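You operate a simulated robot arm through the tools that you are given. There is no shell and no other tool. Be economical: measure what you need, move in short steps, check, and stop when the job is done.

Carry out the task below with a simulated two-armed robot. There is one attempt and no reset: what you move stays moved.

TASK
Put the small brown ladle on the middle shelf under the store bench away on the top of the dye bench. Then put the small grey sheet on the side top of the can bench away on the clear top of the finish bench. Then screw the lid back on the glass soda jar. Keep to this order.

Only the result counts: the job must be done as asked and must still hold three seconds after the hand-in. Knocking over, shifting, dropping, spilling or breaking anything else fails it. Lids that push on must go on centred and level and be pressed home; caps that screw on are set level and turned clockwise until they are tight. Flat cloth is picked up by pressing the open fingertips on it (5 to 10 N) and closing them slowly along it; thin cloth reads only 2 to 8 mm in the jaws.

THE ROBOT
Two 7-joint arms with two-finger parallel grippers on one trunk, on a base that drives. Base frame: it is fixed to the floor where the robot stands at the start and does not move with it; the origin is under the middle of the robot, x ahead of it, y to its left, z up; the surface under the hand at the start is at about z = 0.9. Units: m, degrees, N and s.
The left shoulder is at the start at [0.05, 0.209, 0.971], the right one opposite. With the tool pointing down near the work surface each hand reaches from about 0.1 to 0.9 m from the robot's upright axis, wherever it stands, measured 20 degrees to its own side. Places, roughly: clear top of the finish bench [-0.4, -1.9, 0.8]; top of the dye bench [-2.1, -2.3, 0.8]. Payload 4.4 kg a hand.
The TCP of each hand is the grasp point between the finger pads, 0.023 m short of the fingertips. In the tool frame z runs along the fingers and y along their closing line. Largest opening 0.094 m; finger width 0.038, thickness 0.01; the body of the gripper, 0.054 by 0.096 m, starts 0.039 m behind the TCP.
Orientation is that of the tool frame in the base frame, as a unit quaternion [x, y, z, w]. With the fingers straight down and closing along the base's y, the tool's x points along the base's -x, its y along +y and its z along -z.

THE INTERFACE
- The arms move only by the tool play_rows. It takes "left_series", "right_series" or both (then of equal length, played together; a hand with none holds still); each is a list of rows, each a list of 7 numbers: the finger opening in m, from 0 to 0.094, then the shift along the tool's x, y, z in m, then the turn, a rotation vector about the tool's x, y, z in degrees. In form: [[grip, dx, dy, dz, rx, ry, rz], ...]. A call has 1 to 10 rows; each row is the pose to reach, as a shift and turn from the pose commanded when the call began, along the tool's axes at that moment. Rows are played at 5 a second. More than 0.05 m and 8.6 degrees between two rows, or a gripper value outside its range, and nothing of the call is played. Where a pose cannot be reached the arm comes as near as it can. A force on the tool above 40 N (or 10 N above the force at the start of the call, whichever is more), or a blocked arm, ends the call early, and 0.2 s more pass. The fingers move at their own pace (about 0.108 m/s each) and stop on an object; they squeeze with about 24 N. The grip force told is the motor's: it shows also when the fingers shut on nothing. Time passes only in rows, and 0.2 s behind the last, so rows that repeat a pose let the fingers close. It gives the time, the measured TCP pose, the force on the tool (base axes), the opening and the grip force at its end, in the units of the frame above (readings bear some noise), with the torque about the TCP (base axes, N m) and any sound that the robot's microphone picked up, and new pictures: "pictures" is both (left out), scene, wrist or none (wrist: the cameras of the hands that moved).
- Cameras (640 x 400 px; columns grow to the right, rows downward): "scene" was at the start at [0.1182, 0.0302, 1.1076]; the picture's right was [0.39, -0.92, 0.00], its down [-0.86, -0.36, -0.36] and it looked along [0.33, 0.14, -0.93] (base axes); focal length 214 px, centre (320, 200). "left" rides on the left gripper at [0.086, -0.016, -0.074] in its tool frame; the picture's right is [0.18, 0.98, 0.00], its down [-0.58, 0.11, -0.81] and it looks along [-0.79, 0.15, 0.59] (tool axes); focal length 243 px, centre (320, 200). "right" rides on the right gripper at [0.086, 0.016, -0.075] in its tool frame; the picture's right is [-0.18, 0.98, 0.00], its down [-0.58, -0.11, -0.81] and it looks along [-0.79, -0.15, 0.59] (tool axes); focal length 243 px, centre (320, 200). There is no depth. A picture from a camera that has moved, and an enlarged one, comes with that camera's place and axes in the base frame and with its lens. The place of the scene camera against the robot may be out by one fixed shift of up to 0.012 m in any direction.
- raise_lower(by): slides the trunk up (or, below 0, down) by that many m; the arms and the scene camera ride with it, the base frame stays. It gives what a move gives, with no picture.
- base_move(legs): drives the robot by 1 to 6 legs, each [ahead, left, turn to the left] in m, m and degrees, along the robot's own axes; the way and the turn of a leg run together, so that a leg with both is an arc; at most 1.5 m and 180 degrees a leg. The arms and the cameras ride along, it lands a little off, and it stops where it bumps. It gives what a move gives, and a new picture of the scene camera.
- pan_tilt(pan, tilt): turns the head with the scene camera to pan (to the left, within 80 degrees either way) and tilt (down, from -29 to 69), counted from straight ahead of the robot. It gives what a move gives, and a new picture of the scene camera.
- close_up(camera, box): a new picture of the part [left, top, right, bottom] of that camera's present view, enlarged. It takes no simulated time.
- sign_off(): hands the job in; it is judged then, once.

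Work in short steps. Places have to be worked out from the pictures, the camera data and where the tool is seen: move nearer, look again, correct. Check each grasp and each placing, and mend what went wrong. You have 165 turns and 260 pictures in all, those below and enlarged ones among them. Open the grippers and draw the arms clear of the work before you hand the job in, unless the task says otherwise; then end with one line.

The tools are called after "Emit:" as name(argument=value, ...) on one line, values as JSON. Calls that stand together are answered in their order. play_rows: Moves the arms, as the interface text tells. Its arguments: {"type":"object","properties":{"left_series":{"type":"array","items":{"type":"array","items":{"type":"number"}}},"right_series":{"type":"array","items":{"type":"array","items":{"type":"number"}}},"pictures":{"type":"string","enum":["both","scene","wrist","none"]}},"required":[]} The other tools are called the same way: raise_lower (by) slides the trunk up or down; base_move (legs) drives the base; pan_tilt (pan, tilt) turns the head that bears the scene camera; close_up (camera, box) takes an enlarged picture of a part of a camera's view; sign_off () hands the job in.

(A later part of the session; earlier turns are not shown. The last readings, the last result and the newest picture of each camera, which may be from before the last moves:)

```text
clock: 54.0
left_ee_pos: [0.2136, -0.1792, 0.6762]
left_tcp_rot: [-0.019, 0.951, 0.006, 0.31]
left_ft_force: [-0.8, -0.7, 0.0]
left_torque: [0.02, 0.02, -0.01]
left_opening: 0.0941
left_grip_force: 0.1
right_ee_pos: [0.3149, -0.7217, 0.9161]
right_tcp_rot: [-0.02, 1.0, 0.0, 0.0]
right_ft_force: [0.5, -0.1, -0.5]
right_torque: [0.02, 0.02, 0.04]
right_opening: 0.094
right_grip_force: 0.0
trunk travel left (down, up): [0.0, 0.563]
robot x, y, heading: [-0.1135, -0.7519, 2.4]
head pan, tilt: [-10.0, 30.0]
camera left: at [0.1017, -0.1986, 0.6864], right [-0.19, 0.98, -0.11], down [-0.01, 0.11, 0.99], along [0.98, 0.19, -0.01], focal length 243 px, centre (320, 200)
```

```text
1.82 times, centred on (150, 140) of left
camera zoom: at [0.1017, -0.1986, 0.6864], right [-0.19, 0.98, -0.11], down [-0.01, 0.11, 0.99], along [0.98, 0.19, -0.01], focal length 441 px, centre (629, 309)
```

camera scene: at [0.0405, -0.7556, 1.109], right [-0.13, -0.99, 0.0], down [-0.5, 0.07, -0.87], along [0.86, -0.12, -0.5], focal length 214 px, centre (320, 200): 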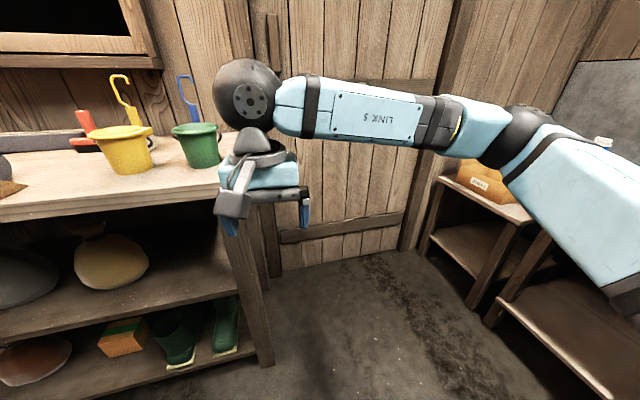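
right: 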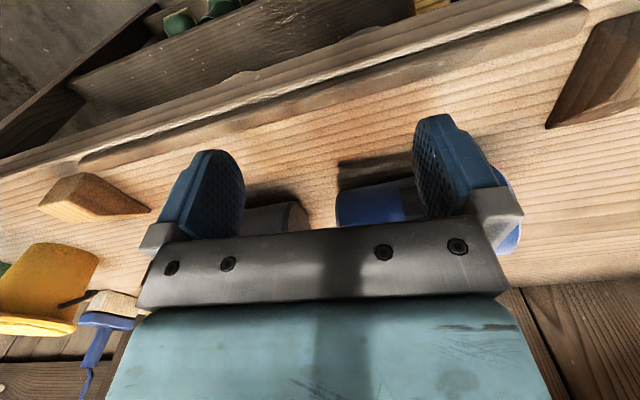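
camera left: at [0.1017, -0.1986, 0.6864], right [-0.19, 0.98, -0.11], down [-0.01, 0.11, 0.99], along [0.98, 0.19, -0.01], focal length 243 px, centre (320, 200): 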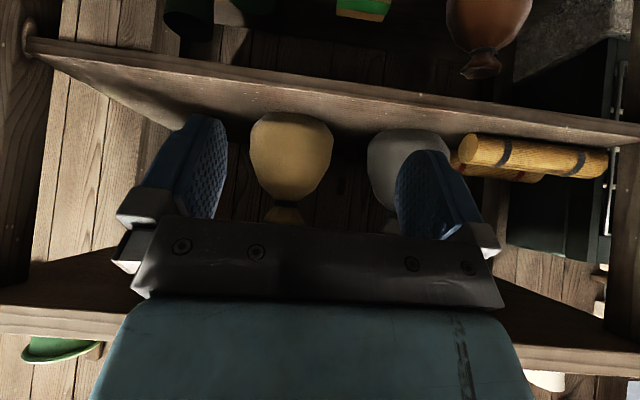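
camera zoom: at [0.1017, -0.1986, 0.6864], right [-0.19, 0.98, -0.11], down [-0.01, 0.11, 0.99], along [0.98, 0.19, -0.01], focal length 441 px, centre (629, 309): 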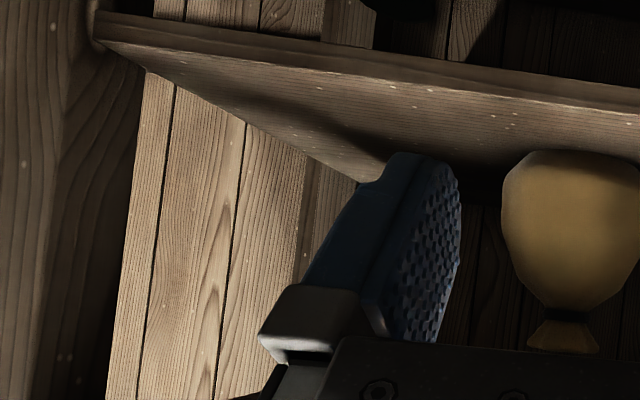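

I retract the left hand and view the shelf lengthwise from the bench's right end.

Emit:
play_rows(left_series=[[0.094, 0.012, 0, -0.01, 0, 8, 0], [0.094, 0.025, 0, -0.02, 0, 16, 0], [0.094, 0.035, 0, -0.03, 0, 24, 0], [0.094, 0.049, 0, -0.035, 0, 32, 0], [0.094, 0.049, 0, -0.035, 0, 36, 0]], pictures="none")

Emit:
base_move(legs=[[0.1, -0.35, 0]])

Emit:
pan_tilt(pan=50, tilt=30)

Emit:
close_up(camera="scene", box=[220, 150, 420, 290])

```text
clock: 55.2
left_ee_pos: [0.1544, -0.1817, 0.6772]
left_tcp_rot: [-0.019, 1.0, 0.0, 0.0]
left_ft_force: [0.5, 0.0, -0.5]
left_torque: [-0.01, 0.03, 0.02]
left_opening: 0.0938
left_grip_force: 0.1
right_ee_pos: [0.3149, -0.7222, 0.9155]
right_tcp_rot: [-0.019, 1.0, 0.0, 0.0]
right_ft_force: [-0.3, 0.3, 0.5]
right_torque: [0.0, 0.01, 0.04]
right_opening: 0.094
right_grip_force: 0.2
trunk travel left (down, up): [0.0, 0.563]
robot x, y, heading: [-0.1181, -0.7567, 2.3]
head pan, tilt: [-10.0, 30.0]
```

```text
clock: 58.9
left_ee_pos: [0.272, -0.526, 0.6778]
left_tcp_rot: [-0.017, 1.0, 0.0, 0.0]
left_ft_force: [0.0, -0.3, -0.7]
left_torque: [0.0, 0.01, 0.03]
left_opening: 0.0939
left_grip_force: 0.1
right_ee_pos: [0.4315, -1.0681, 0.9162]
right_tcp_rot: [-0.017, 1.0, 0.0, 0.0]
right_ft_force: [0.3, -0.1, -0.2]
right_torque: [0.02, 0.02, 0.01]
right_opening: 0.0937
right_grip_force: 0.1
trunk travel left (down, up): [0.0, 0.563]
robot x, y, heading: [-0.0013, -1.0991, 2.0]
head pan, tilt: [-10.0, 30.0]
camera scene: at [0.1555, -1.1009, 1.109], right [-0.14, -0.99, 0.0], down [-0.5, 0.07, -0.87], along [0.86, -0.12, -0.5], focal length 214 px, centre (320, 200)
```

scene: 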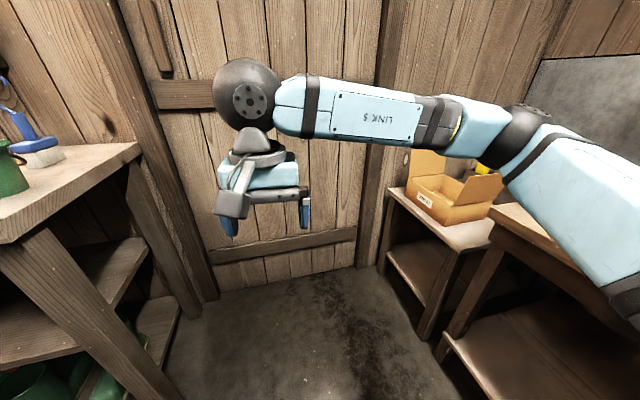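

```text
clock: 60.2
left_ee_pos: [0.2705, -0.5269, 0.6781]
left_tcp_rot: [-0.017, 1.0, -0.001, 0.0]
left_ft_force: [0.1, 0.6, 1.2]
left_torque: [-0.01, 0.0, -0.02]
left_opening: 0.0941
left_grip_force: 0.0
right_ee_pos: [0.4313, -1.0678, 0.9143]
right_tcp_rot: [-0.018, 1.0, 0.0, 0.0]
right_ft_force: [-0.5, -0.1, -0.9]
right_torque: [-0.01, 0.0, -0.01]
right_opening: 0.0943
right_grip_force: 0.1
trunk travel left (down, up): [0.0, 0.563]
robot x, y, heading: [-0.0026, -1.1, 1.7]
head pan, tilt: [50.0, 30.0]
camera scene: at [0.1217, -1.0169, 1.109], right [0.79, -0.62, 0.0], down [-0.31, -0.39, -0.87], along [0.53, 0.68, -0.5], focal length 214 px, centre (320, 200)
```

scene: 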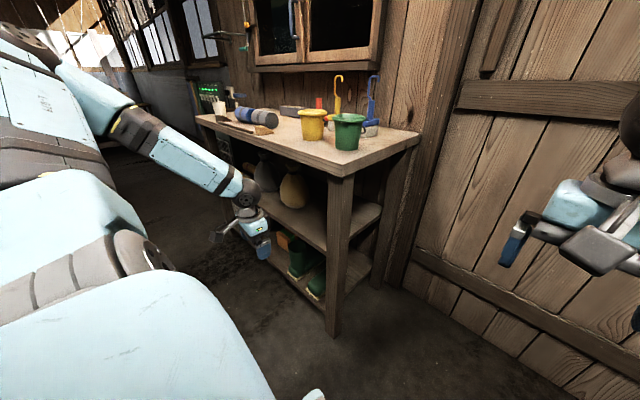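

```text
2.86 times, centred on (320, 220) of scene
camera zoom: at [0.1217, -1.0169, 1.109], right [0.79, -0.62, 0.0], down [-0.31, -0.39, -0.87], along [0.53, 0.68, -0.5], focal length 613 px, centre (320, 143)
```

zoom: 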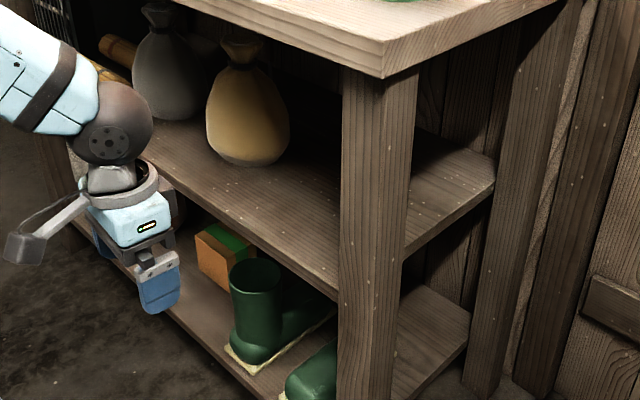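

Right side of the shelf is empty. I check from the left, behind the rolls and grey sack.

Emit:
base_move(legs=[[-0.25, 0.3, 0], [0, 0.8, 0], [0, 0.5, 0]])

Emit:
pan_tilt(pan=-35, tilt=30)

Emit:
close_up(camera="scene", box=[200, 150, 440, 300])

```text
clock: 67.0
left_ee_pos: [0.0179, 0.0811, 0.6789]
left_tcp_rot: [-0.012, 1.0, 0.001, 0.001]
left_ft_force: [0.2, 0.6, -0.9]
left_torque: [0.05, 0.02, -0.02]
left_opening: 0.094
left_grip_force: 0.0
right_ee_pos: [0.1717, -0.4633, 0.9156]
right_tcp_rot: [-0.014, 1.0, 0.001, 0.0]
right_ft_force: [-0.3, -0.6, 0.0]
right_torque: [-0.02, -0.03, -0.01]
right_opening: 0.0938
right_grip_force: 0.1
trunk travel left (down, up): [0.0, 0.563]
robot x, y, heading: [-0.2624, -0.4897, 1.6]
head pan, tilt: [50.0, 30.0]
stopped in leg 2: the robot was blocked; the commanded pose is now the measured one
camera scene: at [-0.1374, -0.4081, 1.109], right [0.78, -0.62, 0.0], down [-0.31, -0.39, -0.87], along [0.54, 0.68, -0.5], focal length 214 px, centre (320, 200)
```

scene: 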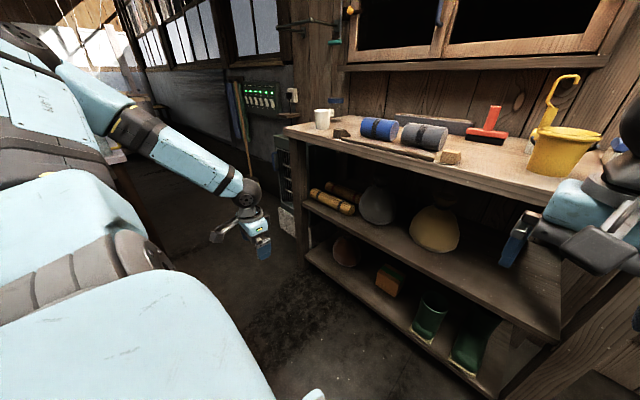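

```text
clock: 68.6
left_ee_pos: [0.0173, 0.0812, 0.6773]
left_tcp_rot: [-0.013, 1.0, 0.0, 0.0]
left_ft_force: [0.6, 0.3, -0.8]
left_torque: [-0.03, -0.01, 0.0]
left_opening: 0.0939
left_grip_force: 0.1
right_ee_pos: [0.1718, -0.4625, 0.9156]
right_tcp_rot: [-0.013, 1.0, 0.0, -0.001]
right_ft_force: [1.1, -0.3, -0.3]
right_torque: [-0.04, 0.02, 0.03]
right_opening: 0.0938
right_grip_force: 0.0
trunk travel left (down, up): [0.0, 0.563]
robot x, y, heading: [-0.2599, -0.4915, 1.5]
head pan, tilt: [-35.0, 30.0]
camera scene: at [-0.1183, -0.5287, 1.109], right [-0.55, -0.83, 0.0], down [-0.42, 0.28, -0.87], along [0.72, -0.48, -0.5], focal length 214 px, centre (320, 200)
```

scene: 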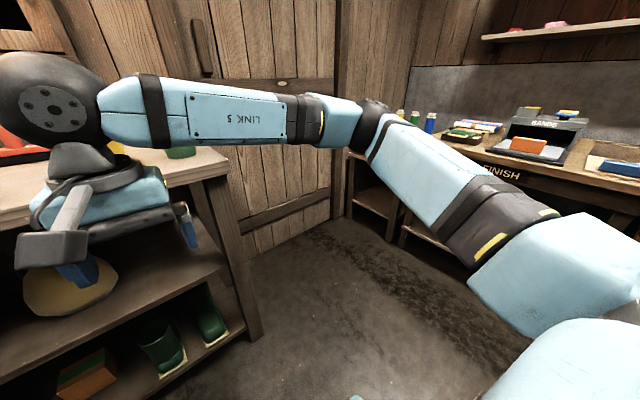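

```text
2.67 times, centred on (320, 225) of scene
camera zoom: at [-0.1183, -0.5287, 1.109], right [-0.55, -0.83, 0.0], down [-0.42, 0.28, -0.87], along [0.72, -0.48, -0.5], focal length 572 px, centre (320, 133)
```

zoom: 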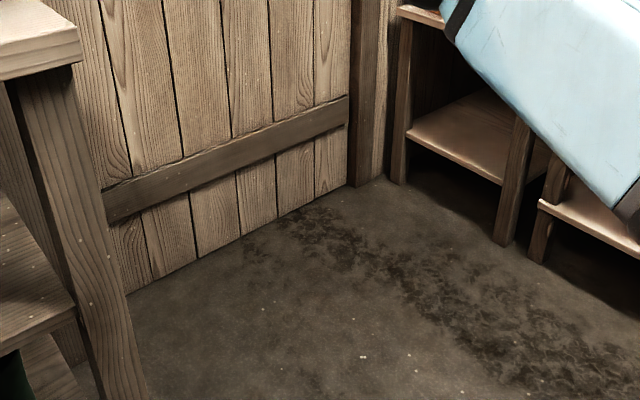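

The base was blocked, likely by the trolley; I look left/back to see what touches.

Emit:
pan_tilt(pan=80, tilt=60)

```text
clock: 70.6
left_ee_pos: [0.017, 0.0807, 0.6783]
left_tcp_rot: [-0.012, 1.0, 0.0, 0.0]
left_ft_force: [0.2, 1.5, -0.7]
left_torque: [0.0, 0.0, -0.03]
left_opening: 0.0941
left_grip_force: 0.0
right_ee_pos: [0.1716, -0.4629, 0.9168]
right_tcp_rot: [-0.013, 1.0, 0.0, 0.001]
right_ft_force: [0.1, 0.8, -0.7]
right_torque: [0.0, 0.02, 0.0]
right_opening: 0.0941
right_grip_force: 0.1
trunk travel left (down, up): [0.0, 0.563]
robot x, y, heading: [-0.2584, -0.4891, 1.4]
head pan, tilt: [80.0, 60.0]
camera scene: at [-0.1838, -0.4129, 1.0669], right [0.99, -0.15, 0.0], down [-0.13, -0.86, -0.5], along [0.07, 0.49, -0.87], focal length 214 px, centre (320, 200)
```

scene: 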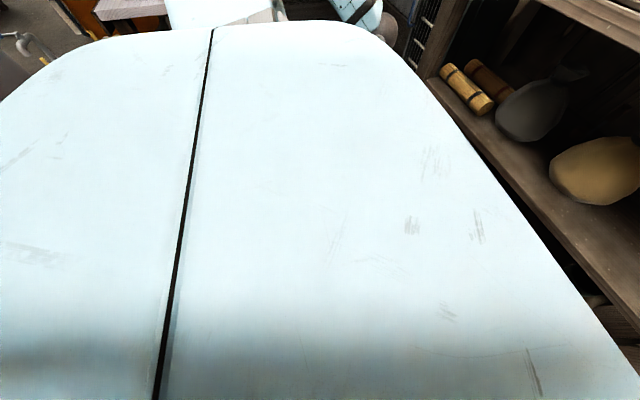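

I back off from the contact, raise the trunk, then turn to inspect the trolley.

Emit:
base_move(legs=[[0, -0.15, 0], [0.12, -0.1, 0]])

Emit:
raise_lower(by=0.5)

Emit:
base_move(legs=[[0, 0, -130]])

Emit:
pan_tilt(pan=-75, tilt=45)

```text
clock: 73.7
left_ee_pos: [0.1414, -0.1639, 0.6782]
left_tcp_rot: [-0.013, 1.0, 0.0, -0.001]
left_ft_force: [0.1, 0.6, -0.7]
left_torque: [-0.01, -0.02, 0.01]
left_opening: 0.0941
left_grip_force: 0.1
right_ee_pos: [0.2963, -0.7056, 0.915]
right_tcp_rot: [-0.014, 1.0, 0.0, 0.001]
right_ft_force: [0.0, 0.4, -0.8]
right_torque: [-0.03, 0.02, -0.03]
right_opening: 0.0937
right_grip_force: 0.2
trunk travel left (down, up): [0.0, 0.563]
robot x, y, heading: [-0.1372, -0.7313, 1.7]
head pan, tilt: [80.0, 60.0]
camera scene: at [-0.058, -0.6577, 1.0669], right [0.99, -0.15, 0.0], down [-0.13, -0.86, -0.5], along [0.07, 0.49, -0.87], focal length 214 px, centre (320, 200)
```

scene: 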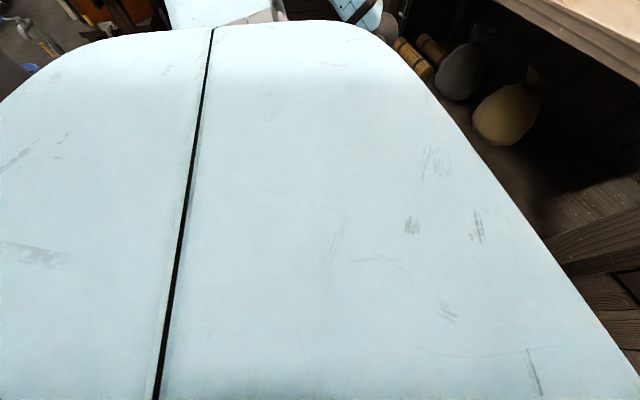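

```text
refused: 0.5 is not a number from -0.4 to 0.4
```

```text
clock: 76.5
left_ee_pos: [0.444, -0.554, 0.6726]
left_tcp_rot: [0.4, 0.916, -0.007, -0.019]
left_ft_force: [0.5, 0.4, -0.5]
left_torque: [-0.02, -0.04, 0.01]
left_opening: 0.0942
left_grip_force: 0.0
right_ee_pos: [0.1704, -1.0326, 0.9181]
right_tcp_rot: [0.389, 0.921, 0.001, 0.002]
right_ft_force: [0.1, -0.3, 1.1]
right_torque: [0.0, -0.04, -0.02]
right_opening: 0.0939
right_grip_force: 0.1
trunk travel left (down, up): [0.0, 0.563]
robot x, y, heading: [-0.138, -0.7314, -46.2]
head pan, tilt: [80.0, 60.0]
stopped in leg 1: the force on the tool passed its limit at 71 N (the readings are from after the stop); the commanded pose is now the measured one
camera scene: at [-0.04, -0.736, 1.0673], right [0.56, -0.83, 0.0], down [-0.72, -0.48, -0.5], along [0.42, 0.28, -0.86], focal length 214 px, centre (320, 200)
```

scene: 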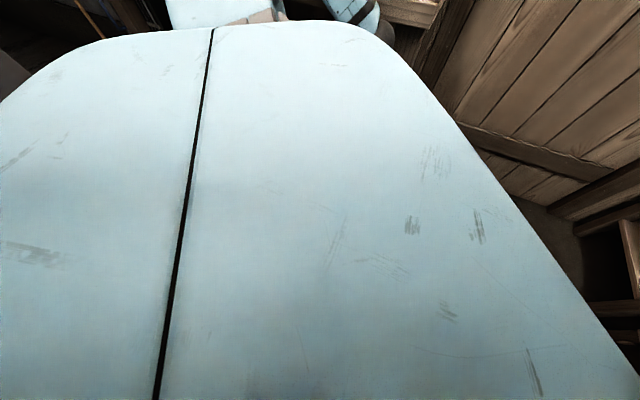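

```text
clock: 78.9
left_ee_pos: [0.4444, -0.5548, 0.6729]
left_tcp_rot: [0.399, 0.917, -0.007, -0.02]
left_ft_force: [-0.4, 0.0, 0.3]
left_torque: [-0.01, 0.01, -0.01]
left_opening: 0.094
left_grip_force: 0.0
right_ee_pos: [0.1705, -1.0336, 0.9168]
right_tcp_rot: [0.39, 0.921, 0.001, 0.001]
right_ft_force: [0.4, -0.5, -0.4]
right_torque: [0.01, 0.0, -0.01]
right_opening: 0.094
right_grip_force: 0.0
trunk travel left (down, up): [0.0, 0.563]
robot x, y, heading: [-0.1414, -0.7349, -46.1]
head pan, tilt: [-75.0, 45.0]
camera scene: at [-0.1371, -0.8432, 1.0863], right [-0.86, 0.51, 0.0], down [0.37, 0.61, -0.71], along [-0.36, -0.61, -0.71], focal length 214 px, centre (320, 200)
```

scene: 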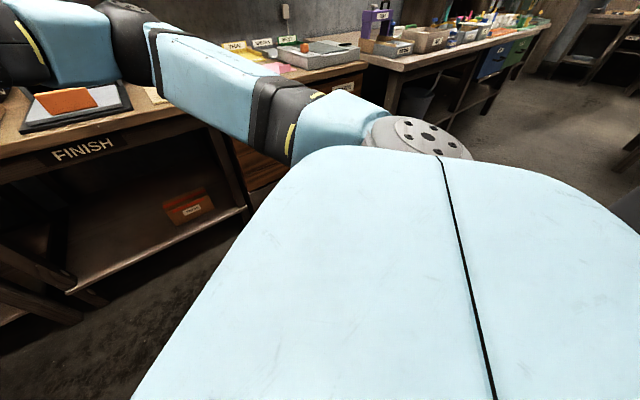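

The raise was refused and the hand touched the bench post. I turn back a little, then raise, one step at a time.

Emit:
base_move(legs=[[-0.1, 0, 6]])

```text
clock: 79.6
left_ee_pos: [0.4438, -0.5543, 0.6717]
left_tcp_rot: [0.4, 0.916, -0.008, -0.02]
left_ft_force: [-0.5, 0.3, 0.2]
left_torque: [0.0, 0.0, 0.03]
left_opening: 0.0942
left_grip_force: 0.0
right_ee_pos: [0.1705, -1.0319, 0.9166]
right_tcp_rot: [0.389, 0.921, 0.0, 0.001]
right_ft_force: [0.0, 0.8, 0.7]
right_torque: [0.0, 0.01, -0.06]
right_opening: 0.0939
right_grip_force: 0.0
trunk travel left (down, up): [0.0, 0.563]
robot x, y, heading: [-0.1395, -0.7301, -46.0]
head pan, tilt: [-75.0, 45.0]
stopped in leg 1: the robot was blocked; the commanded pose is now the measured one
camera scene: at [-0.1359, -0.8422, 1.0865], right [-0.86, 0.51, 0.0], down [0.36, 0.61, -0.71], along [-0.36, -0.61, -0.71], focal length 214 px, centre (320, 200)
```

scene: 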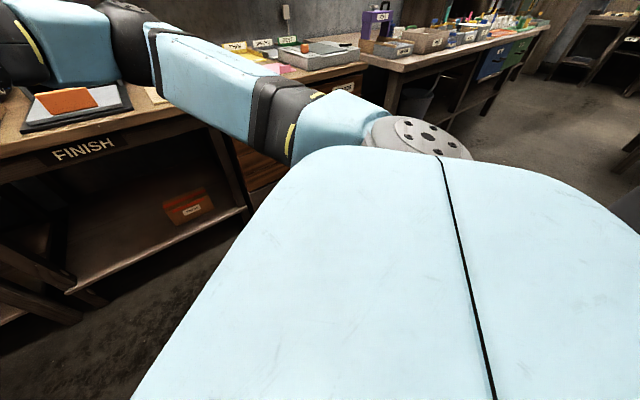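

Blocked; I look through the left wrist camera to see how the hand lies.

Emit:
close_up(camera="left", box=[0, 0, 640, 400])

Emit:
pan_tilt(pan=60, tilt=30)

```text
1.00 times, centred on (320, 200) of left (not enlarged: the box is as wide or as high as the picture)
camera zoom: at [0.3776, -0.5004, 0.749], right [0.6, 0.8, -0.02], down [0.51, -0.35, 0.78], along [0.62, -0.48, -0.62], focal length 243 px, centre (320, 200)
```

zoom: 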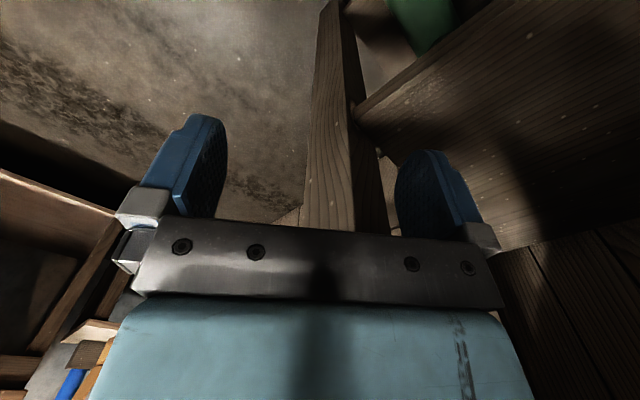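

```text
clock: 81.8
left_ee_pos: [0.4442, -0.5541, 0.6718]
left_tcp_rot: [0.4, 0.916, -0.008, -0.021]
left_ft_force: [1.0, -0.7, 0.6]
left_torque: [-0.02, 0.01, 0.03]
left_opening: 0.0941
left_grip_force: 0.0
right_ee_pos: [0.172, -1.0321, 0.9175]
right_tcp_rot: [0.39, 0.921, 0.0, 0.001]
right_ft_force: [0.3, -0.3, 0.7]
right_torque: [-0.02, -0.03, 0.01]
right_opening: 0.094
right_grip_force: 0.0
trunk travel left (down, up): [0.0, 0.563]
robot x, y, heading: [-0.1399, -0.7328, -46.0]
head pan, tilt: [60.0, 30.0]
camera scene: at [-0.0064, -0.7506, 1.1091], right [0.24, -0.97, 0.0], down [-0.48, -0.12, -0.87], along [0.84, 0.21, -0.5], focal length 214 px, centre (320, 200)
```

scene: 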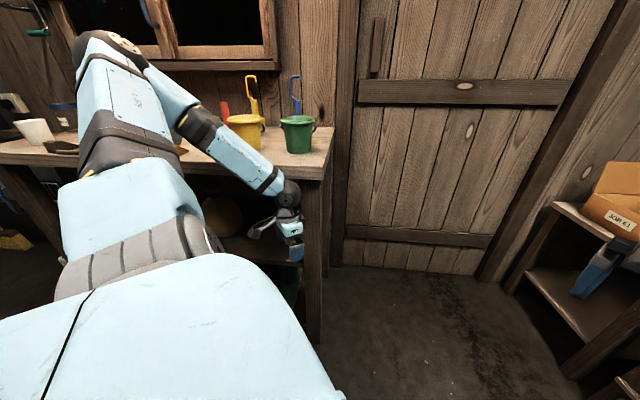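

The hand faces the post with the post ahead of it; I draw the arm straight back along tool +x and then up.

Emit:
play_rows(left_series=[[0.094, 0.03, 0, 0, 0, 0, 0], [0.094, 0.07, 0, 0, 0, 0, 0], [0.094, 0.11, 0, 0, 0, 0, 0], [0.094, 0.15, 0, 0, 0, 0, 0], [0.094, 0.18, 0, 0, 0, 0, 0]], pictures="both")

```text
clock: 83.0
left_ee_pos: [0.3266, -0.4146, 0.6744]
left_tcp_rot: [0.401, 0.916, -0.009, -0.02]
left_ft_force: [-0.2, 0.6, 0.9]
left_torque: [0.0, -0.02, -0.04]
left_opening: 0.0938
left_grip_force: 0.0
left hand out of reach, approached as far as the arm can: row 5
right_ee_pos: [0.1704, -1.0316, 0.9155]
right_tcp_rot: [0.39, 0.921, 0.001, 0.002]
right_ft_force: [-0.7, 0.2, 0.0]
right_torque: [0.01, -0.03, 0.03]
right_opening: 0.0936
right_grip_force: 0.2
trunk travel left (down, up): [0.0, 0.563]
robot x, y, heading: [-0.1363, -0.7304, -45.9]
head pan, tilt: [60.0, 30.0]
camera scene: at [-0.0061, -0.7501, 1.1091], right [0.24, -0.97, 0.0], down [-0.48, -0.12, -0.87], along [0.84, 0.21, -0.5], focal length 214 px, centre (320, 200)
camera left: at [0.2602, -0.3624, 0.7509], right [0.6, 0.8, -0.03], down [0.51, -0.35, 0.78], along [0.62, -0.48, -0.62], focal length 243 px, centre (320, 200)
```

scene: 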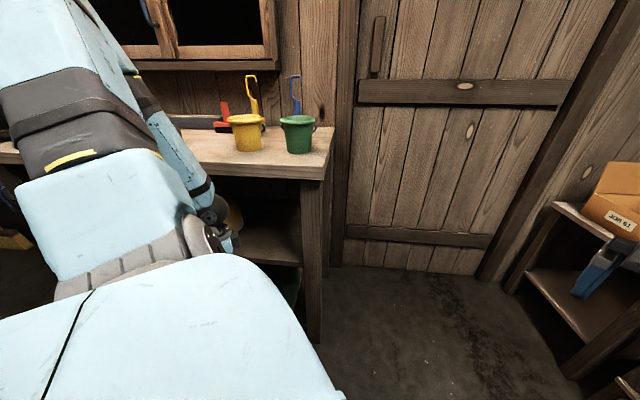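
left: 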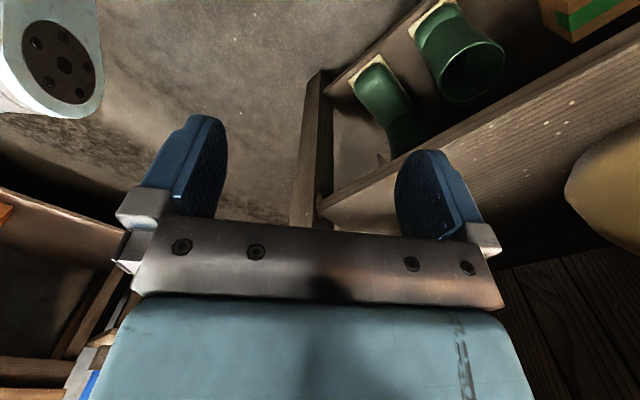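

The hand is clear in front of the bench. Raise the trunk.

Emit:
raise_lower(by=0.4)

```text
clock: 86.8
left_ee_pos: [0.3279, -0.4171, 1.074]
left_tcp_rot: [0.4, 0.916, -0.01, -0.021]
left_ft_force: [0.1, 0.5, -0.3]
left_torque: [-0.03, 0.02, 0.0]
left_opening: 0.094
left_grip_force: 0.1
right_ee_pos: [0.1717, -1.0322, 1.3165]
right_tcp_rot: [0.39, 0.921, 0.001, 0.001]
right_ft_force: [-0.1, 0.9, -0.6]
right_torque: [-0.01, 0.0, -0.02]
right_opening: 0.0943
right_grip_force: 0.1
trunk travel left (down, up): [-0.4, 0.163]
robot x, y, heading: [-0.1383, -0.7314, -46.0]
head pan, tilt: [60.0, 30.0]
```

Now lift the left hand further and move it to a neutral place (ahead in tool −x), then continue the turn.

Emit:
play_rows(left_series=[[0.094, 0, 0, -0.05, 0, 0, 0], [0.094, 0, 0, -0.1, 0, 0, 0], [0.094, 0, 0, -0.15, 0, 0, 0], [0.094, 0, 0, -0.2, 0, 0, 0], [0.094, -0.03, 0, -0.23, 0, 0, 0]], pictures="none")

Emit:
base_move(legs=[[0.1, 0, 0], [0, 0, -90]])

Emit:
pan_tilt(pan=-40, tilt=40)

```text
clock: 88.0
left_ee_pos: [0.3597, -0.4418, 1.2996]
left_tcp_rot: [0.4, 0.916, -0.009, -0.022]
left_ft_force: [1.2, -0.3, -0.5]
left_torque: [0.04, 0.04, 0.01]
left_opening: 0.094
left_grip_force: 0.1
left hand out of reach, approached as far as the arm can: row 1, 2
right_ee_pos: [0.1742, -1.0331, 1.3152]
right_tcp_rot: [0.39, 0.921, 0.001, -0.001]
right_ft_force: [1.4, -0.8, -0.4]
right_torque: [0.0, 0.03, 0.02]
right_opening: 0.094
right_grip_force: 0.1
trunk travel left (down, up): [-0.4, 0.163]
robot x, y, heading: [-0.1393, -0.7355, -45.9]
head pan, tilt: [60.0, 30.0]
```

```text
clock: 92.9
left_ee_pos: [0.2415, -1.2887, 1.2996]
left_tcp_rot: [0.923, 0.384, 0.008, -0.021]
left_ft_force: [-0.1, -0.2, 0.4]
left_torque: [0.0, -0.02, 0.01]
left_opening: 0.0941
left_grip_force: 0.1
right_ee_pos: [-0.359, -1.1255, 1.3175]
right_tcp_rot: [0.919, 0.394, -0.001, 0.001]
right_ft_force: [-0.6, -0.7, -0.1]
right_torque: [-0.03, 0.0, 0.02]
right_opening: 0.0941
right_grip_force: 0.1
trunk travel left (down, up): [-0.4, 0.163]
robot x, y, heading: [-0.072, -0.8028, -133.7]
head pan, tilt: [60.0, 30.0]
camera scene: at [-0.0931, -0.9304, 1.509], right [-0.96, -0.28, 0.0], down [-0.14, 0.48, -0.87], along [0.24, -0.83, -0.5], focal length 214 px, centre (320, 200)
```

scene: 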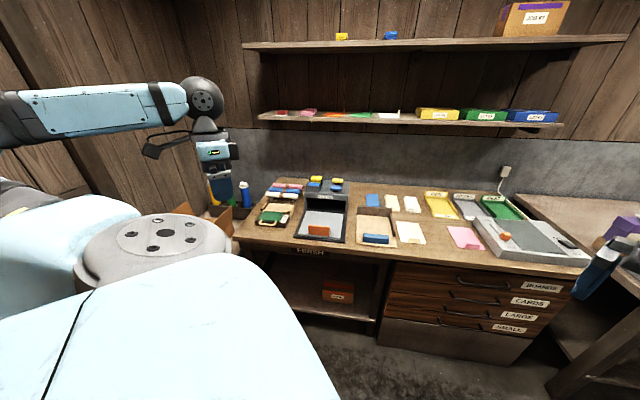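

```text
clock: 94.6
left_ee_pos: [0.2415, -1.2898, 1.2996]
left_tcp_rot: [0.923, 0.383, 0.008, -0.022]
left_ft_force: [0.2, 0.1, 0.6]
left_torque: [-0.01, -0.01, 0.0]
left_opening: 0.094
left_grip_force: 0.0
right_ee_pos: [-0.3585, -1.1262, 1.3166]
right_tcp_rot: [0.92, 0.393, 0.0, 0.001]
right_ft_force: [-0.9, -0.4, 0.3]
right_torque: [0.03, -0.02, 0.03]
right_opening: 0.0937
right_grip_force: 0.2
trunk travel left (down, up): [-0.4, 0.163]
robot x, y, heading: [-0.07, -0.8057, -133.8]
head pan, tilt: [-40.0, 40.0]
camera scene: at [-0.203, -0.8529, 1.4937], right [-0.11, 0.99, 0.0], down [0.64, 0.07, -0.77], along [-0.76, -0.08, -0.64], focal length 214 px, centre (320, 200)
```

scene: 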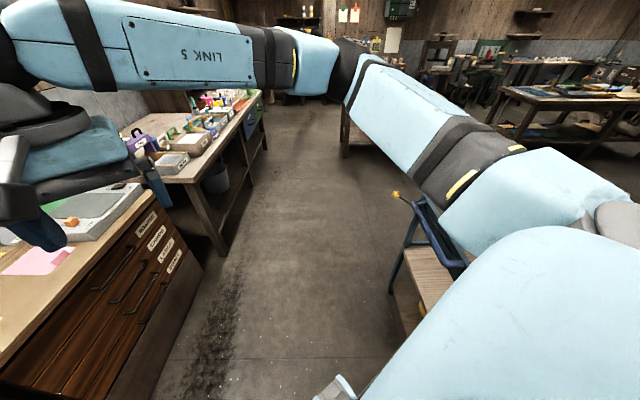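

Continue turning right to view the trolley.

Emit:
base_move(legs=[[0, 0, -45]])

Emit:
pan_tilt(pan=-45, tilt=40)

```text
clock: 97.1
left_ee_pos: [-0.1915, -1.3674, 1.3011]
left_tcp_rot: [1.0, 0.003, 0.015, -0.017]
left_ft_force: [-0.5, 0.3, -0.5]
left_torque: [0.0, 0.01, 0.0]
left_opening: 0.0939
left_grip_force: 0.0
right_ee_pos: [-0.5029, -0.8298, 1.3173]
right_tcp_rot: [1.0, 0.014, 0.0, 0.001]
right_ft_force: [0.0, 0.1, -0.1]
right_torque: [-0.01, -0.02, 0.02]
right_opening: 0.0936
right_grip_force: 0.0
trunk travel left (down, up): [-0.4, 0.163]
robot x, y, heading: [-0.073, -0.8009, -178.4]
head pan, tilt: [-40.0, 40.0]
camera scene: at [-0.2058, -0.7438, 1.4937], right [0.62, 0.78, 0.0], down [0.5, -0.4, -0.77], along [-0.6, 0.48, -0.64], focal length 214 px, centre (320, 200)
```

scene: 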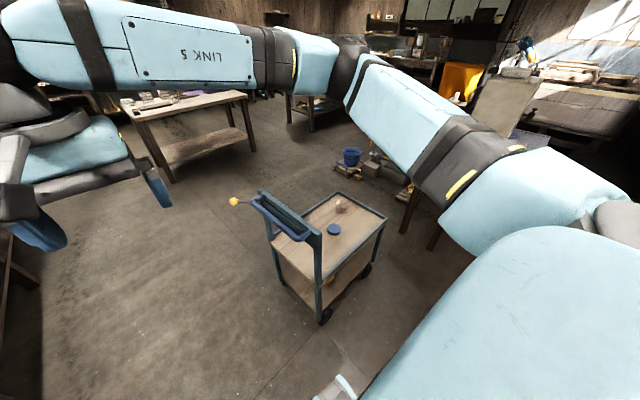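

```text
clock: 97.7
left_ee_pos: [-0.1922, -1.368, 1.2994]
left_tcp_rot: [1.0, 0.003, 0.016, -0.017]
left_ft_force: [0.1, 0.3, -0.3]
left_torque: [0.0, 0.01, -0.02]
left_opening: 0.0942
left_grip_force: 0.0
right_ee_pos: [-0.5024, -0.8303, 1.3174]
right_tcp_rot: [1.0, 0.014, -0.001, 0.001]
right_ft_force: [-0.5, 0.1, 0.0]
right_torque: [-0.01, 0.01, -0.01]
right_opening: 0.0938
right_grip_force: 0.2
trunk travel left (down, up): [-0.4, 0.163]
robot x, y, heading: [-0.0745, -0.8009, -178.7]
head pan, tilt: [-45.0, 40.0]
camera scene: at [-0.2011, -0.738, 1.4937], right [0.69, 0.73, 0.0], down [0.47, -0.44, -0.77], along [-0.56, 0.53, -0.64], focal length 214 px, centre (320, 200)
```

scene: 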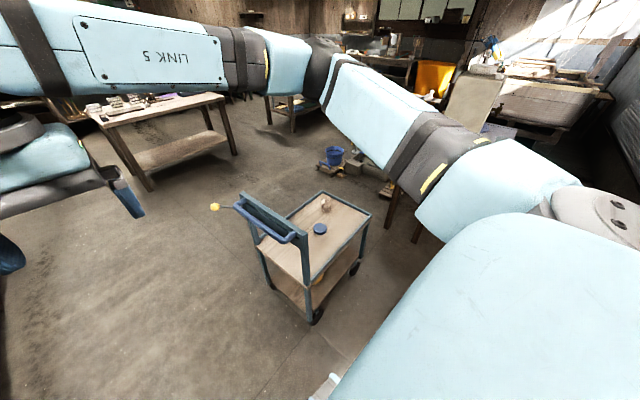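

Emit:
close_up(camera="scene", box=[200, 170, 400, 330])

Emit:
close_up(camera="scene", box=[280, 180, 380, 250])

```text
2.50 times, centred on (300, 250) of scene
camera zoom: at [-0.2011, -0.738, 1.4937], right [0.69, 0.73, 0.0], down [0.47, -0.44, -0.77], along [-0.56, 0.53, -0.64], focal length 536 px, centre (370, 75)
```

zoom: 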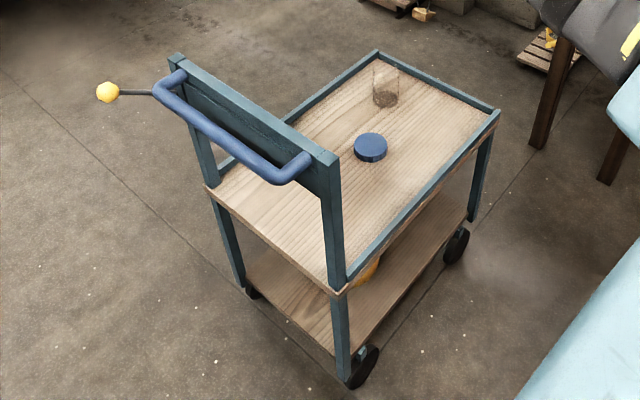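

```text
5.71 times, centred on (330, 215) of scene
camera zoom: at [-0.2011, -0.738, 1.4937], right [0.69, 0.73, 0.0], down [0.47, -0.44, -0.77], along [-0.56, 0.53, -0.64], focal length 1226 px, centre (263, 114)
```

zoom: 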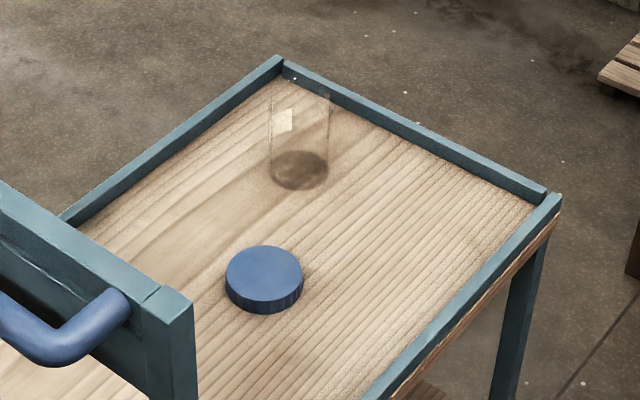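

Trolley, jar and lid are undisturbed. Now I turn to face the store bench and go to its left end to look behind the rolls and sacks.

Emit:
base_move(legs=[[0, 0, -179], [0, 1.1, 0]])

Emit:
pan_tilt(pan=-35, tilt=40)

```text
clock: 115.2
left_ee_pos: [0.0191, 0.8801, 1.2997]
left_tcp_rot: [0.0, 1.0, -0.017, -0.016]
left_ft_force: [0.2, 0.3, -0.2]
left_torque: [0.04, 0.03, 0.04]
left_opening: 0.0939
left_grip_force: 0.0
right_ee_pos: [0.3271, 0.3413, 1.3169]
right_tcp_rot: [-0.011, 1.0, 0.001, 0.001]
right_ft_force: [-0.5, 0.1, 0.0]
right_torque: [-0.02, -0.02, 0.04]
right_opening: 0.0939
right_grip_force: 0.0
trunk travel left (down, up): [-0.4, 0.163]
robot x, y, heading: [-0.1042, 0.3175, 1.2]
head pan, tilt: [-45.0, 40.0]
camera scene: at [0.0244, 0.2683, 1.4937], right [-0.69, -0.72, 0.0], down [-0.46, 0.45, -0.77], along [0.55, -0.53, -0.64], focal length 214 px, centre (320, 200)
```

scene: 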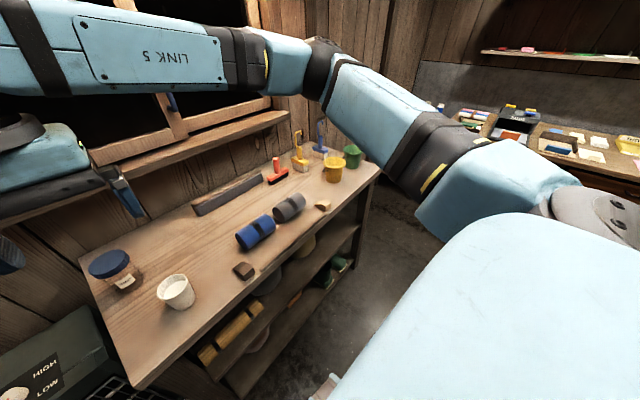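

```text
clock: 115.9
left_ee_pos: [0.0198, 0.882, 1.2993]
left_tcp_rot: [0.0, 1.0, -0.017, -0.016]
left_ft_force: [-0.7, -0.7, 0.0]
left_torque: [-0.05, 0.03, 0.03]
left_opening: 0.0942
left_grip_force: 0.2
right_ee_pos: [0.3281, 0.3426, 1.3166]
right_tcp_rot: [-0.01, 1.0, 0.001, 0.001]
right_ft_force: [0.9, -0.4, 0.6]
right_torque: [0.03, -0.02, 0.0]
right_opening: 0.0941
right_grip_force: 0.0
trunk travel left (down, up): [-0.4, 0.163]
robot x, y, heading: [-0.1039, 0.317, 1.4]
head pan, tilt: [-35.0, 40.0]
camera scene: at [0.0337, 0.2799, 1.4937], right [-0.56, -0.83, 0.0], down [-0.53, 0.36, -0.77], along [0.64, -0.43, -0.64], focal length 214 px, centre (320, 200)
```

scene: 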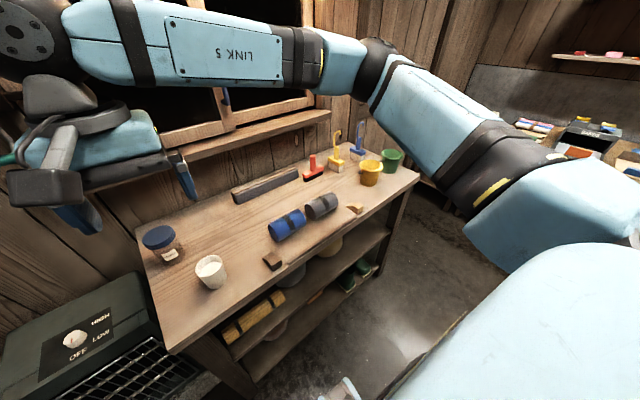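

Lower the trunk to look in from the left.

Emit:
base_move(legs=[[-0.1, 0, 0]])

Emit:
raise_lower(by=-0.4)

Emit:
pan_tilt(pan=-20, tilt=35)

Emit:
close_up(camera="scene", box=[200, 150, 440, 300])

```text
clock: 117.0
left_ee_pos: [-0.0767, 0.8794, 1.3001]
left_tcp_rot: [-0.001, 1.0, -0.017, -0.015]
left_ft_force: [-1.0, -0.2, 0.4]
left_torque: [-0.02, -0.02, -0.02]
left_opening: 0.0938
left_grip_force: 0.0
right_ee_pos: [0.2302, 0.3414, 1.3173]
right_tcp_rot: [-0.011, 1.0, 0.001, 0.0]
right_ft_force: [-0.2, 0.3, 0.4]
right_torque: [-0.03, 0.03, -0.02]
right_opening: 0.094
right_grip_force: 0.0
trunk travel left (down, up): [-0.4, 0.163]
robot x, y, heading: [-0.2029, 0.3173, 1.1]
head pan, tilt: [-35.0, 40.0]
camera scene: at [-0.0635, 0.2779, 1.4936], right [-0.56, -0.83, 0.0], down [-0.53, 0.36, -0.77], along [0.64, -0.43, -0.64], focal length 214 px, centre (320, 200)
```

scene: 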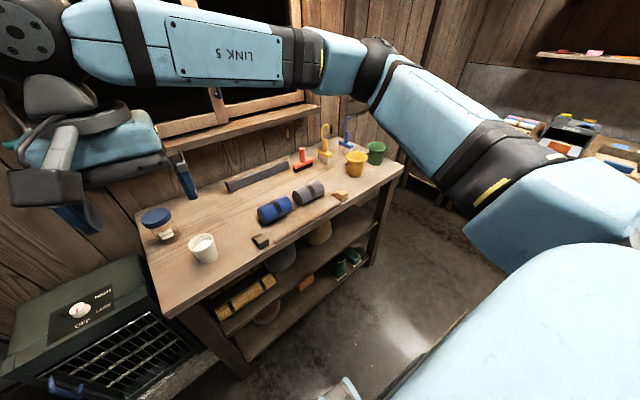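

```text
clock: 120.9
left_ee_pos: [-0.0781, 0.8789, 0.8994]
left_tcp_rot: [-0.001, 1.0, -0.016, -0.016]
left_ft_force: [0.0, 0.1, 0.8]
left_torque: [0.0, -0.01, -0.02]
left_opening: 0.094
left_grip_force: 0.0
right_ee_pos: [0.2299, 0.3408, 0.9165]
right_tcp_rot: [-0.012, 1.0, 0.002, 0.001]
right_ft_force: [0.3, -1.0, -0.5]
right_torque: [-0.03, -0.02, 0.02]
right_opening: 0.0939
right_grip_force: 0.0
trunk travel left (down, up): [0.0, 0.563]
robot x, y, heading: [-0.2027, 0.3145, 1.3]
head pan, tilt: [-35.0, 40.0]
```

```text
clock: 121.6
left_ee_pos: [-0.0784, 0.8794, 0.9001]
left_tcp_rot: [0.0, 1.0, -0.017, -0.016]
left_ft_force: [-0.4, 0.1, -0.7]
left_torque: [0.02, 0.0, 0.01]
left_opening: 0.0937
left_grip_force: 0.2
right_ee_pos: [0.2299, 0.3406, 0.9162]
right_tcp_rot: [-0.012, 1.0, 0.001, 0.001]
right_ft_force: [0.7, 0.1, -0.2]
right_torque: [0.03, 0.01, -0.01]
right_opening: 0.0938
right_grip_force: 0.0
trunk travel left (down, up): [0.0, 0.563]
robot x, y, heading: [-0.1994, 0.3147, 1.1]
head pan, tilt: [-20.0, 35.0]
camera scene: at [-0.0513, 0.2968, 1.1012], right [-0.32, -0.95, 0.0], down [-0.54, 0.18, -0.82], along [0.78, -0.26, -0.57], focal length 214 px, centre (320, 200)
```

scene: 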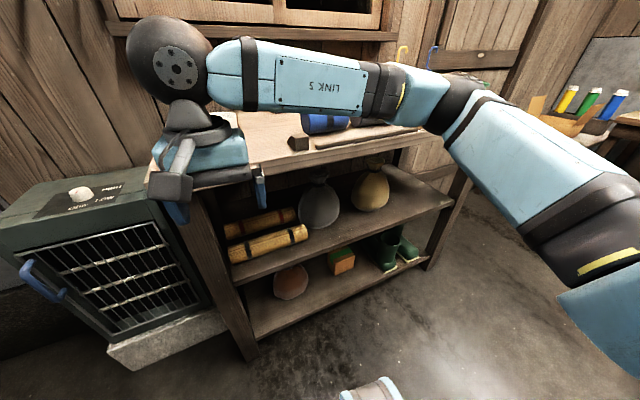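

```text
2.67 times, centred on (320, 225) of scene
camera zoom: at [-0.0513, 0.2968, 1.1012], right [-0.32, -0.95, 0.0], down [-0.54, 0.18, -0.82], along [0.78, -0.26, -0.57], focal length 572 px, centre (320, 133)
```

zoom: 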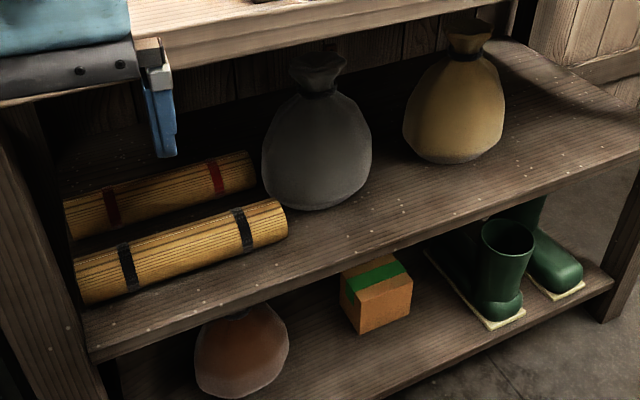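

No ladle here at all; another bench must be meant. I raise the camera and survey the rest of the room.

Emit:
raise_lower(by=0.4)

Emit:
base_move(legs=[[0, -0.2, 0], [0, 0, 150]])

Emit:
pan_tilt(pan=-35, tilt=10)

Emit:
close_up(camera="scene", box=[160, 80, 480, 280])

```text
clock: 125.5
left_ee_pos: [-0.0773, 0.8795, 1.3002]
left_tcp_rot: [0.0, 1.0, -0.016, -0.016]
left_ft_force: [0.1, 0.5, -0.3]
left_torque: [0.0, -0.02, -0.01]
left_opening: 0.0939
left_grip_force: 0.0
right_ee_pos: [0.2309, 0.3413, 1.3169]
right_tcp_rot: [-0.011, 1.0, 0.001, 0.001]
right_ft_force: [0.0, 0.3, 0.2]
right_torque: [0.0, 0.02, 0.03]
right_opening: 0.094
right_grip_force: 0.0
trunk travel left (down, up): [-0.4, 0.163]
robot x, y, heading: [-0.2026, 0.3162, 1.1]
head pan, tilt: [-20.0, 35.0]
```

```text
clock: 134.1
left_ee_pos: [-0.5799, -0.3193, 1.2991]
left_tcp_rot: [0.968, -0.25, 0.02, -0.011]
left_ft_force: [-0.7, 0.2, 0.2]
left_torque: [0.01, 0.03, -0.01]
left_opening: 0.0943
left_grip_force: 0.1
right_ee_pos: [-0.5856, 0.3018, 1.3159]
right_tcp_rot: [0.971, -0.239, -0.001, 0.001]
right_ft_force: [0.3, -0.4, -0.2]
right_torque: [-0.02, -0.05, 0.0]
right_opening: 0.0939
right_grip_force: 0.0
trunk travel left (down, up): [-0.4, 0.163]
robot x, y, heading: [-0.1938, 0.1153, 152.3]
head pan, tilt: [-20.0, 35.0]
camera scene: at [-0.3169, 0.2195, 1.5012], right [0.74, 0.67, 0.0], down [0.39, -0.42, -0.82], along [-0.55, 0.61, -0.57], focal length 214 px, centre (320, 200)
```

scene: 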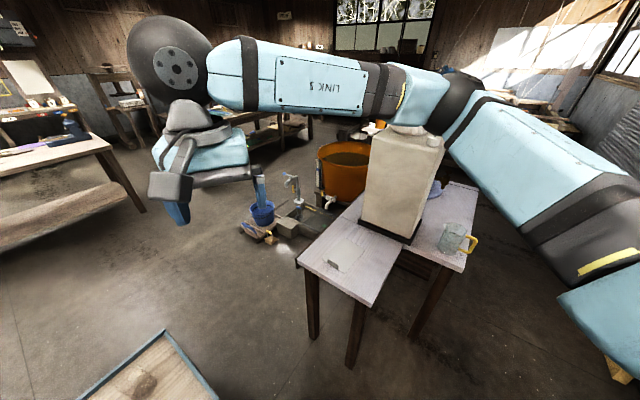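

```text
clock: 135.0
left_ee_pos: [-0.5802, -0.3196, 1.2997]
left_tcp_rot: [0.968, -0.25, 0.019, -0.012]
left_ft_force: [0.0, -0.4, 0.4]
left_torque: [0.0, 0.01, -0.03]
left_opening: 0.0939
left_grip_force: 0.0
right_ee_pos: [-0.5864, 0.302, 1.3169]
right_tcp_rot: [0.971, -0.24, -0.001, 0.001]
right_ft_force: [0.2, 0.6, 0.0]
right_torque: [0.01, -0.01, -0.02]
right_opening: 0.0939
right_grip_force: 0.0
trunk travel left (down, up): [-0.4, 0.163]
robot x, y, heading: [-0.1988, 0.1122, 152.3]
head pan, tilt: [-35.0, 10.0]
camera scene: at [-0.3003, 0.2369, 1.5413], right [0.89, 0.46, 0.0], down [0.08, -0.16, -0.98], along [-0.45, 0.88, -0.17], focal length 214 px, centre (320, 200)
```

scene: 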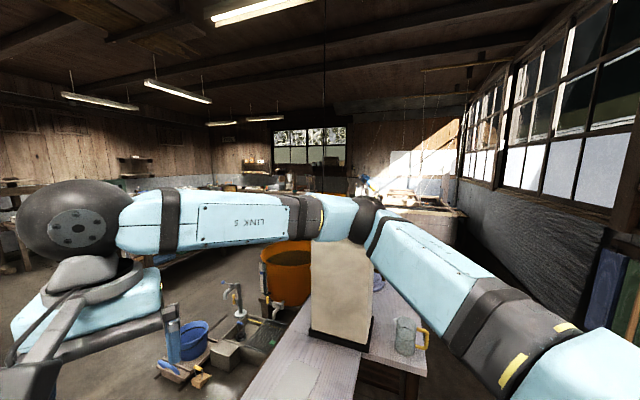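

```text
2.00 times, centred on (320, 180) of scene
camera zoom: at [-0.3003, 0.2369, 1.5413], right [0.89, 0.46, 0.0], down [0.08, -0.16, -0.98], along [-0.45, 0.88, -0.17], focal length 429 px, centre (320, 240)
```

zoom: 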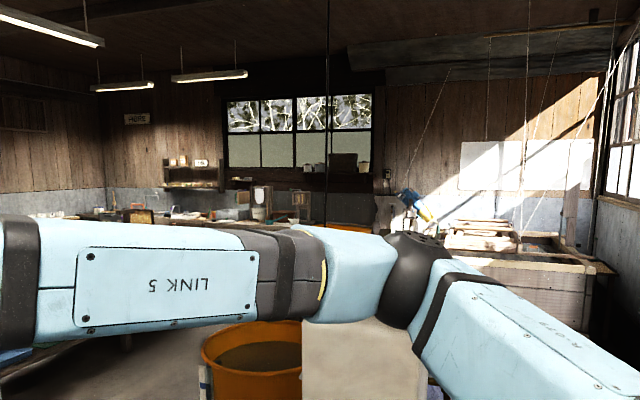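

I read the far sign and look round more.

Emit:
close_up(camera="scene", box=[200, 120, 300, 200])

Emit:
pan_tilt(pan=5, tilt=10)

Emit:
pan_tilt(pan=70, tilt=15)

```text
5.00 times, centred on (250, 160) of scene
camera zoom: at [-0.3003, 0.2369, 1.5413], right [0.89, 0.46, 0.0], down [0.08, -0.16, -0.98], along [-0.45, 0.88, -0.17], focal length 1072 px, centre (670, 400)
```

zoom: 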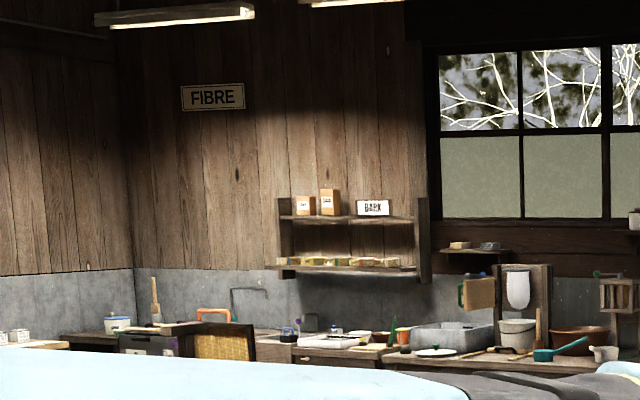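

```text
clock: 136.0
left_ee_pos: [-0.5794, -0.3184, 1.2989]
left_tcp_rot: [0.968, -0.25, 0.02, -0.012]
left_ft_force: [-0.6, -1.0, 0.4]
left_torque: [0.05, 0.01, 0.02]
left_opening: 0.0941
left_grip_force: 0.1
right_ee_pos: [-0.5855, 0.3013, 1.3179]
right_tcp_rot: [0.971, -0.239, -0.001, 0.001]
right_ft_force: [0.7, 0.3, 0.3]
right_torque: [0.01, 0.01, -0.01]
right_opening: 0.0939
right_grip_force: 0.1
trunk travel left (down, up): [-0.4, 0.163]
robot x, y, heading: [-0.1987, 0.1125, 152.1]
head pan, tilt: [5.0, 10.0]
camera scene: at [-0.3434, 0.1904, 1.5414], right [0.39, 0.92, 0.0], down [0.16, -0.07, -0.98], along [-0.91, 0.38, -0.17], focal length 214 px, centre (320, 200)
```

scene: 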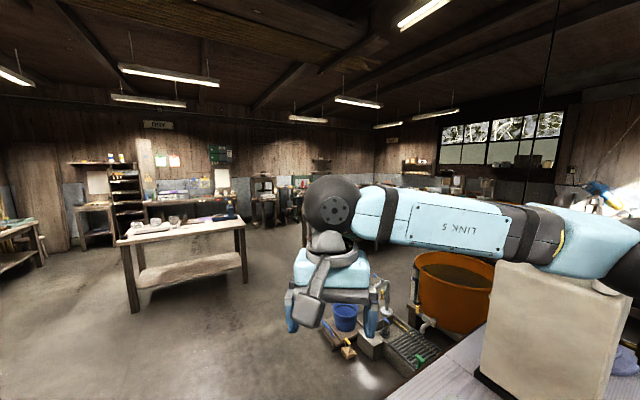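

```text
clock: 137.4
left_ee_pos: [-0.5791, -0.3184, 1.299]
left_tcp_rot: [0.968, -0.25, 0.019, -0.013]
left_ft_force: [-0.2, 0.1, 0.3]
left_torque: [-0.05, -0.01, 0.01]
left_opening: 0.0938
left_grip_force: 0.0
right_ee_pos: [-0.5868, 0.3006, 1.3173]
right_tcp_rot: [0.971, -0.239, -0.001, 0.0]
right_ft_force: [0.0, -0.6, 0.6]
right_torque: [0.03, 0.02, 0.01]
right_opening: 0.0937
right_grip_force: 0.0
trunk travel left (down, up): [-0.4, 0.163]
robot x, y, heading: [-0.2003, 0.1147, 152.0]
head pan, tilt: [70.0, 15.0]
camera scene: at [-0.327, 0.0916, 1.5332], right [-0.67, 0.74, 0.0], down [0.19, 0.17, -0.97], along [-0.72, -0.65, -0.26], focal length 214 px, centre (320, 200)
```

scene: 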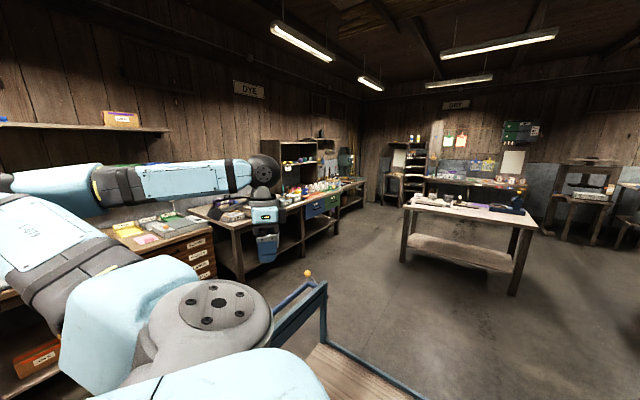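

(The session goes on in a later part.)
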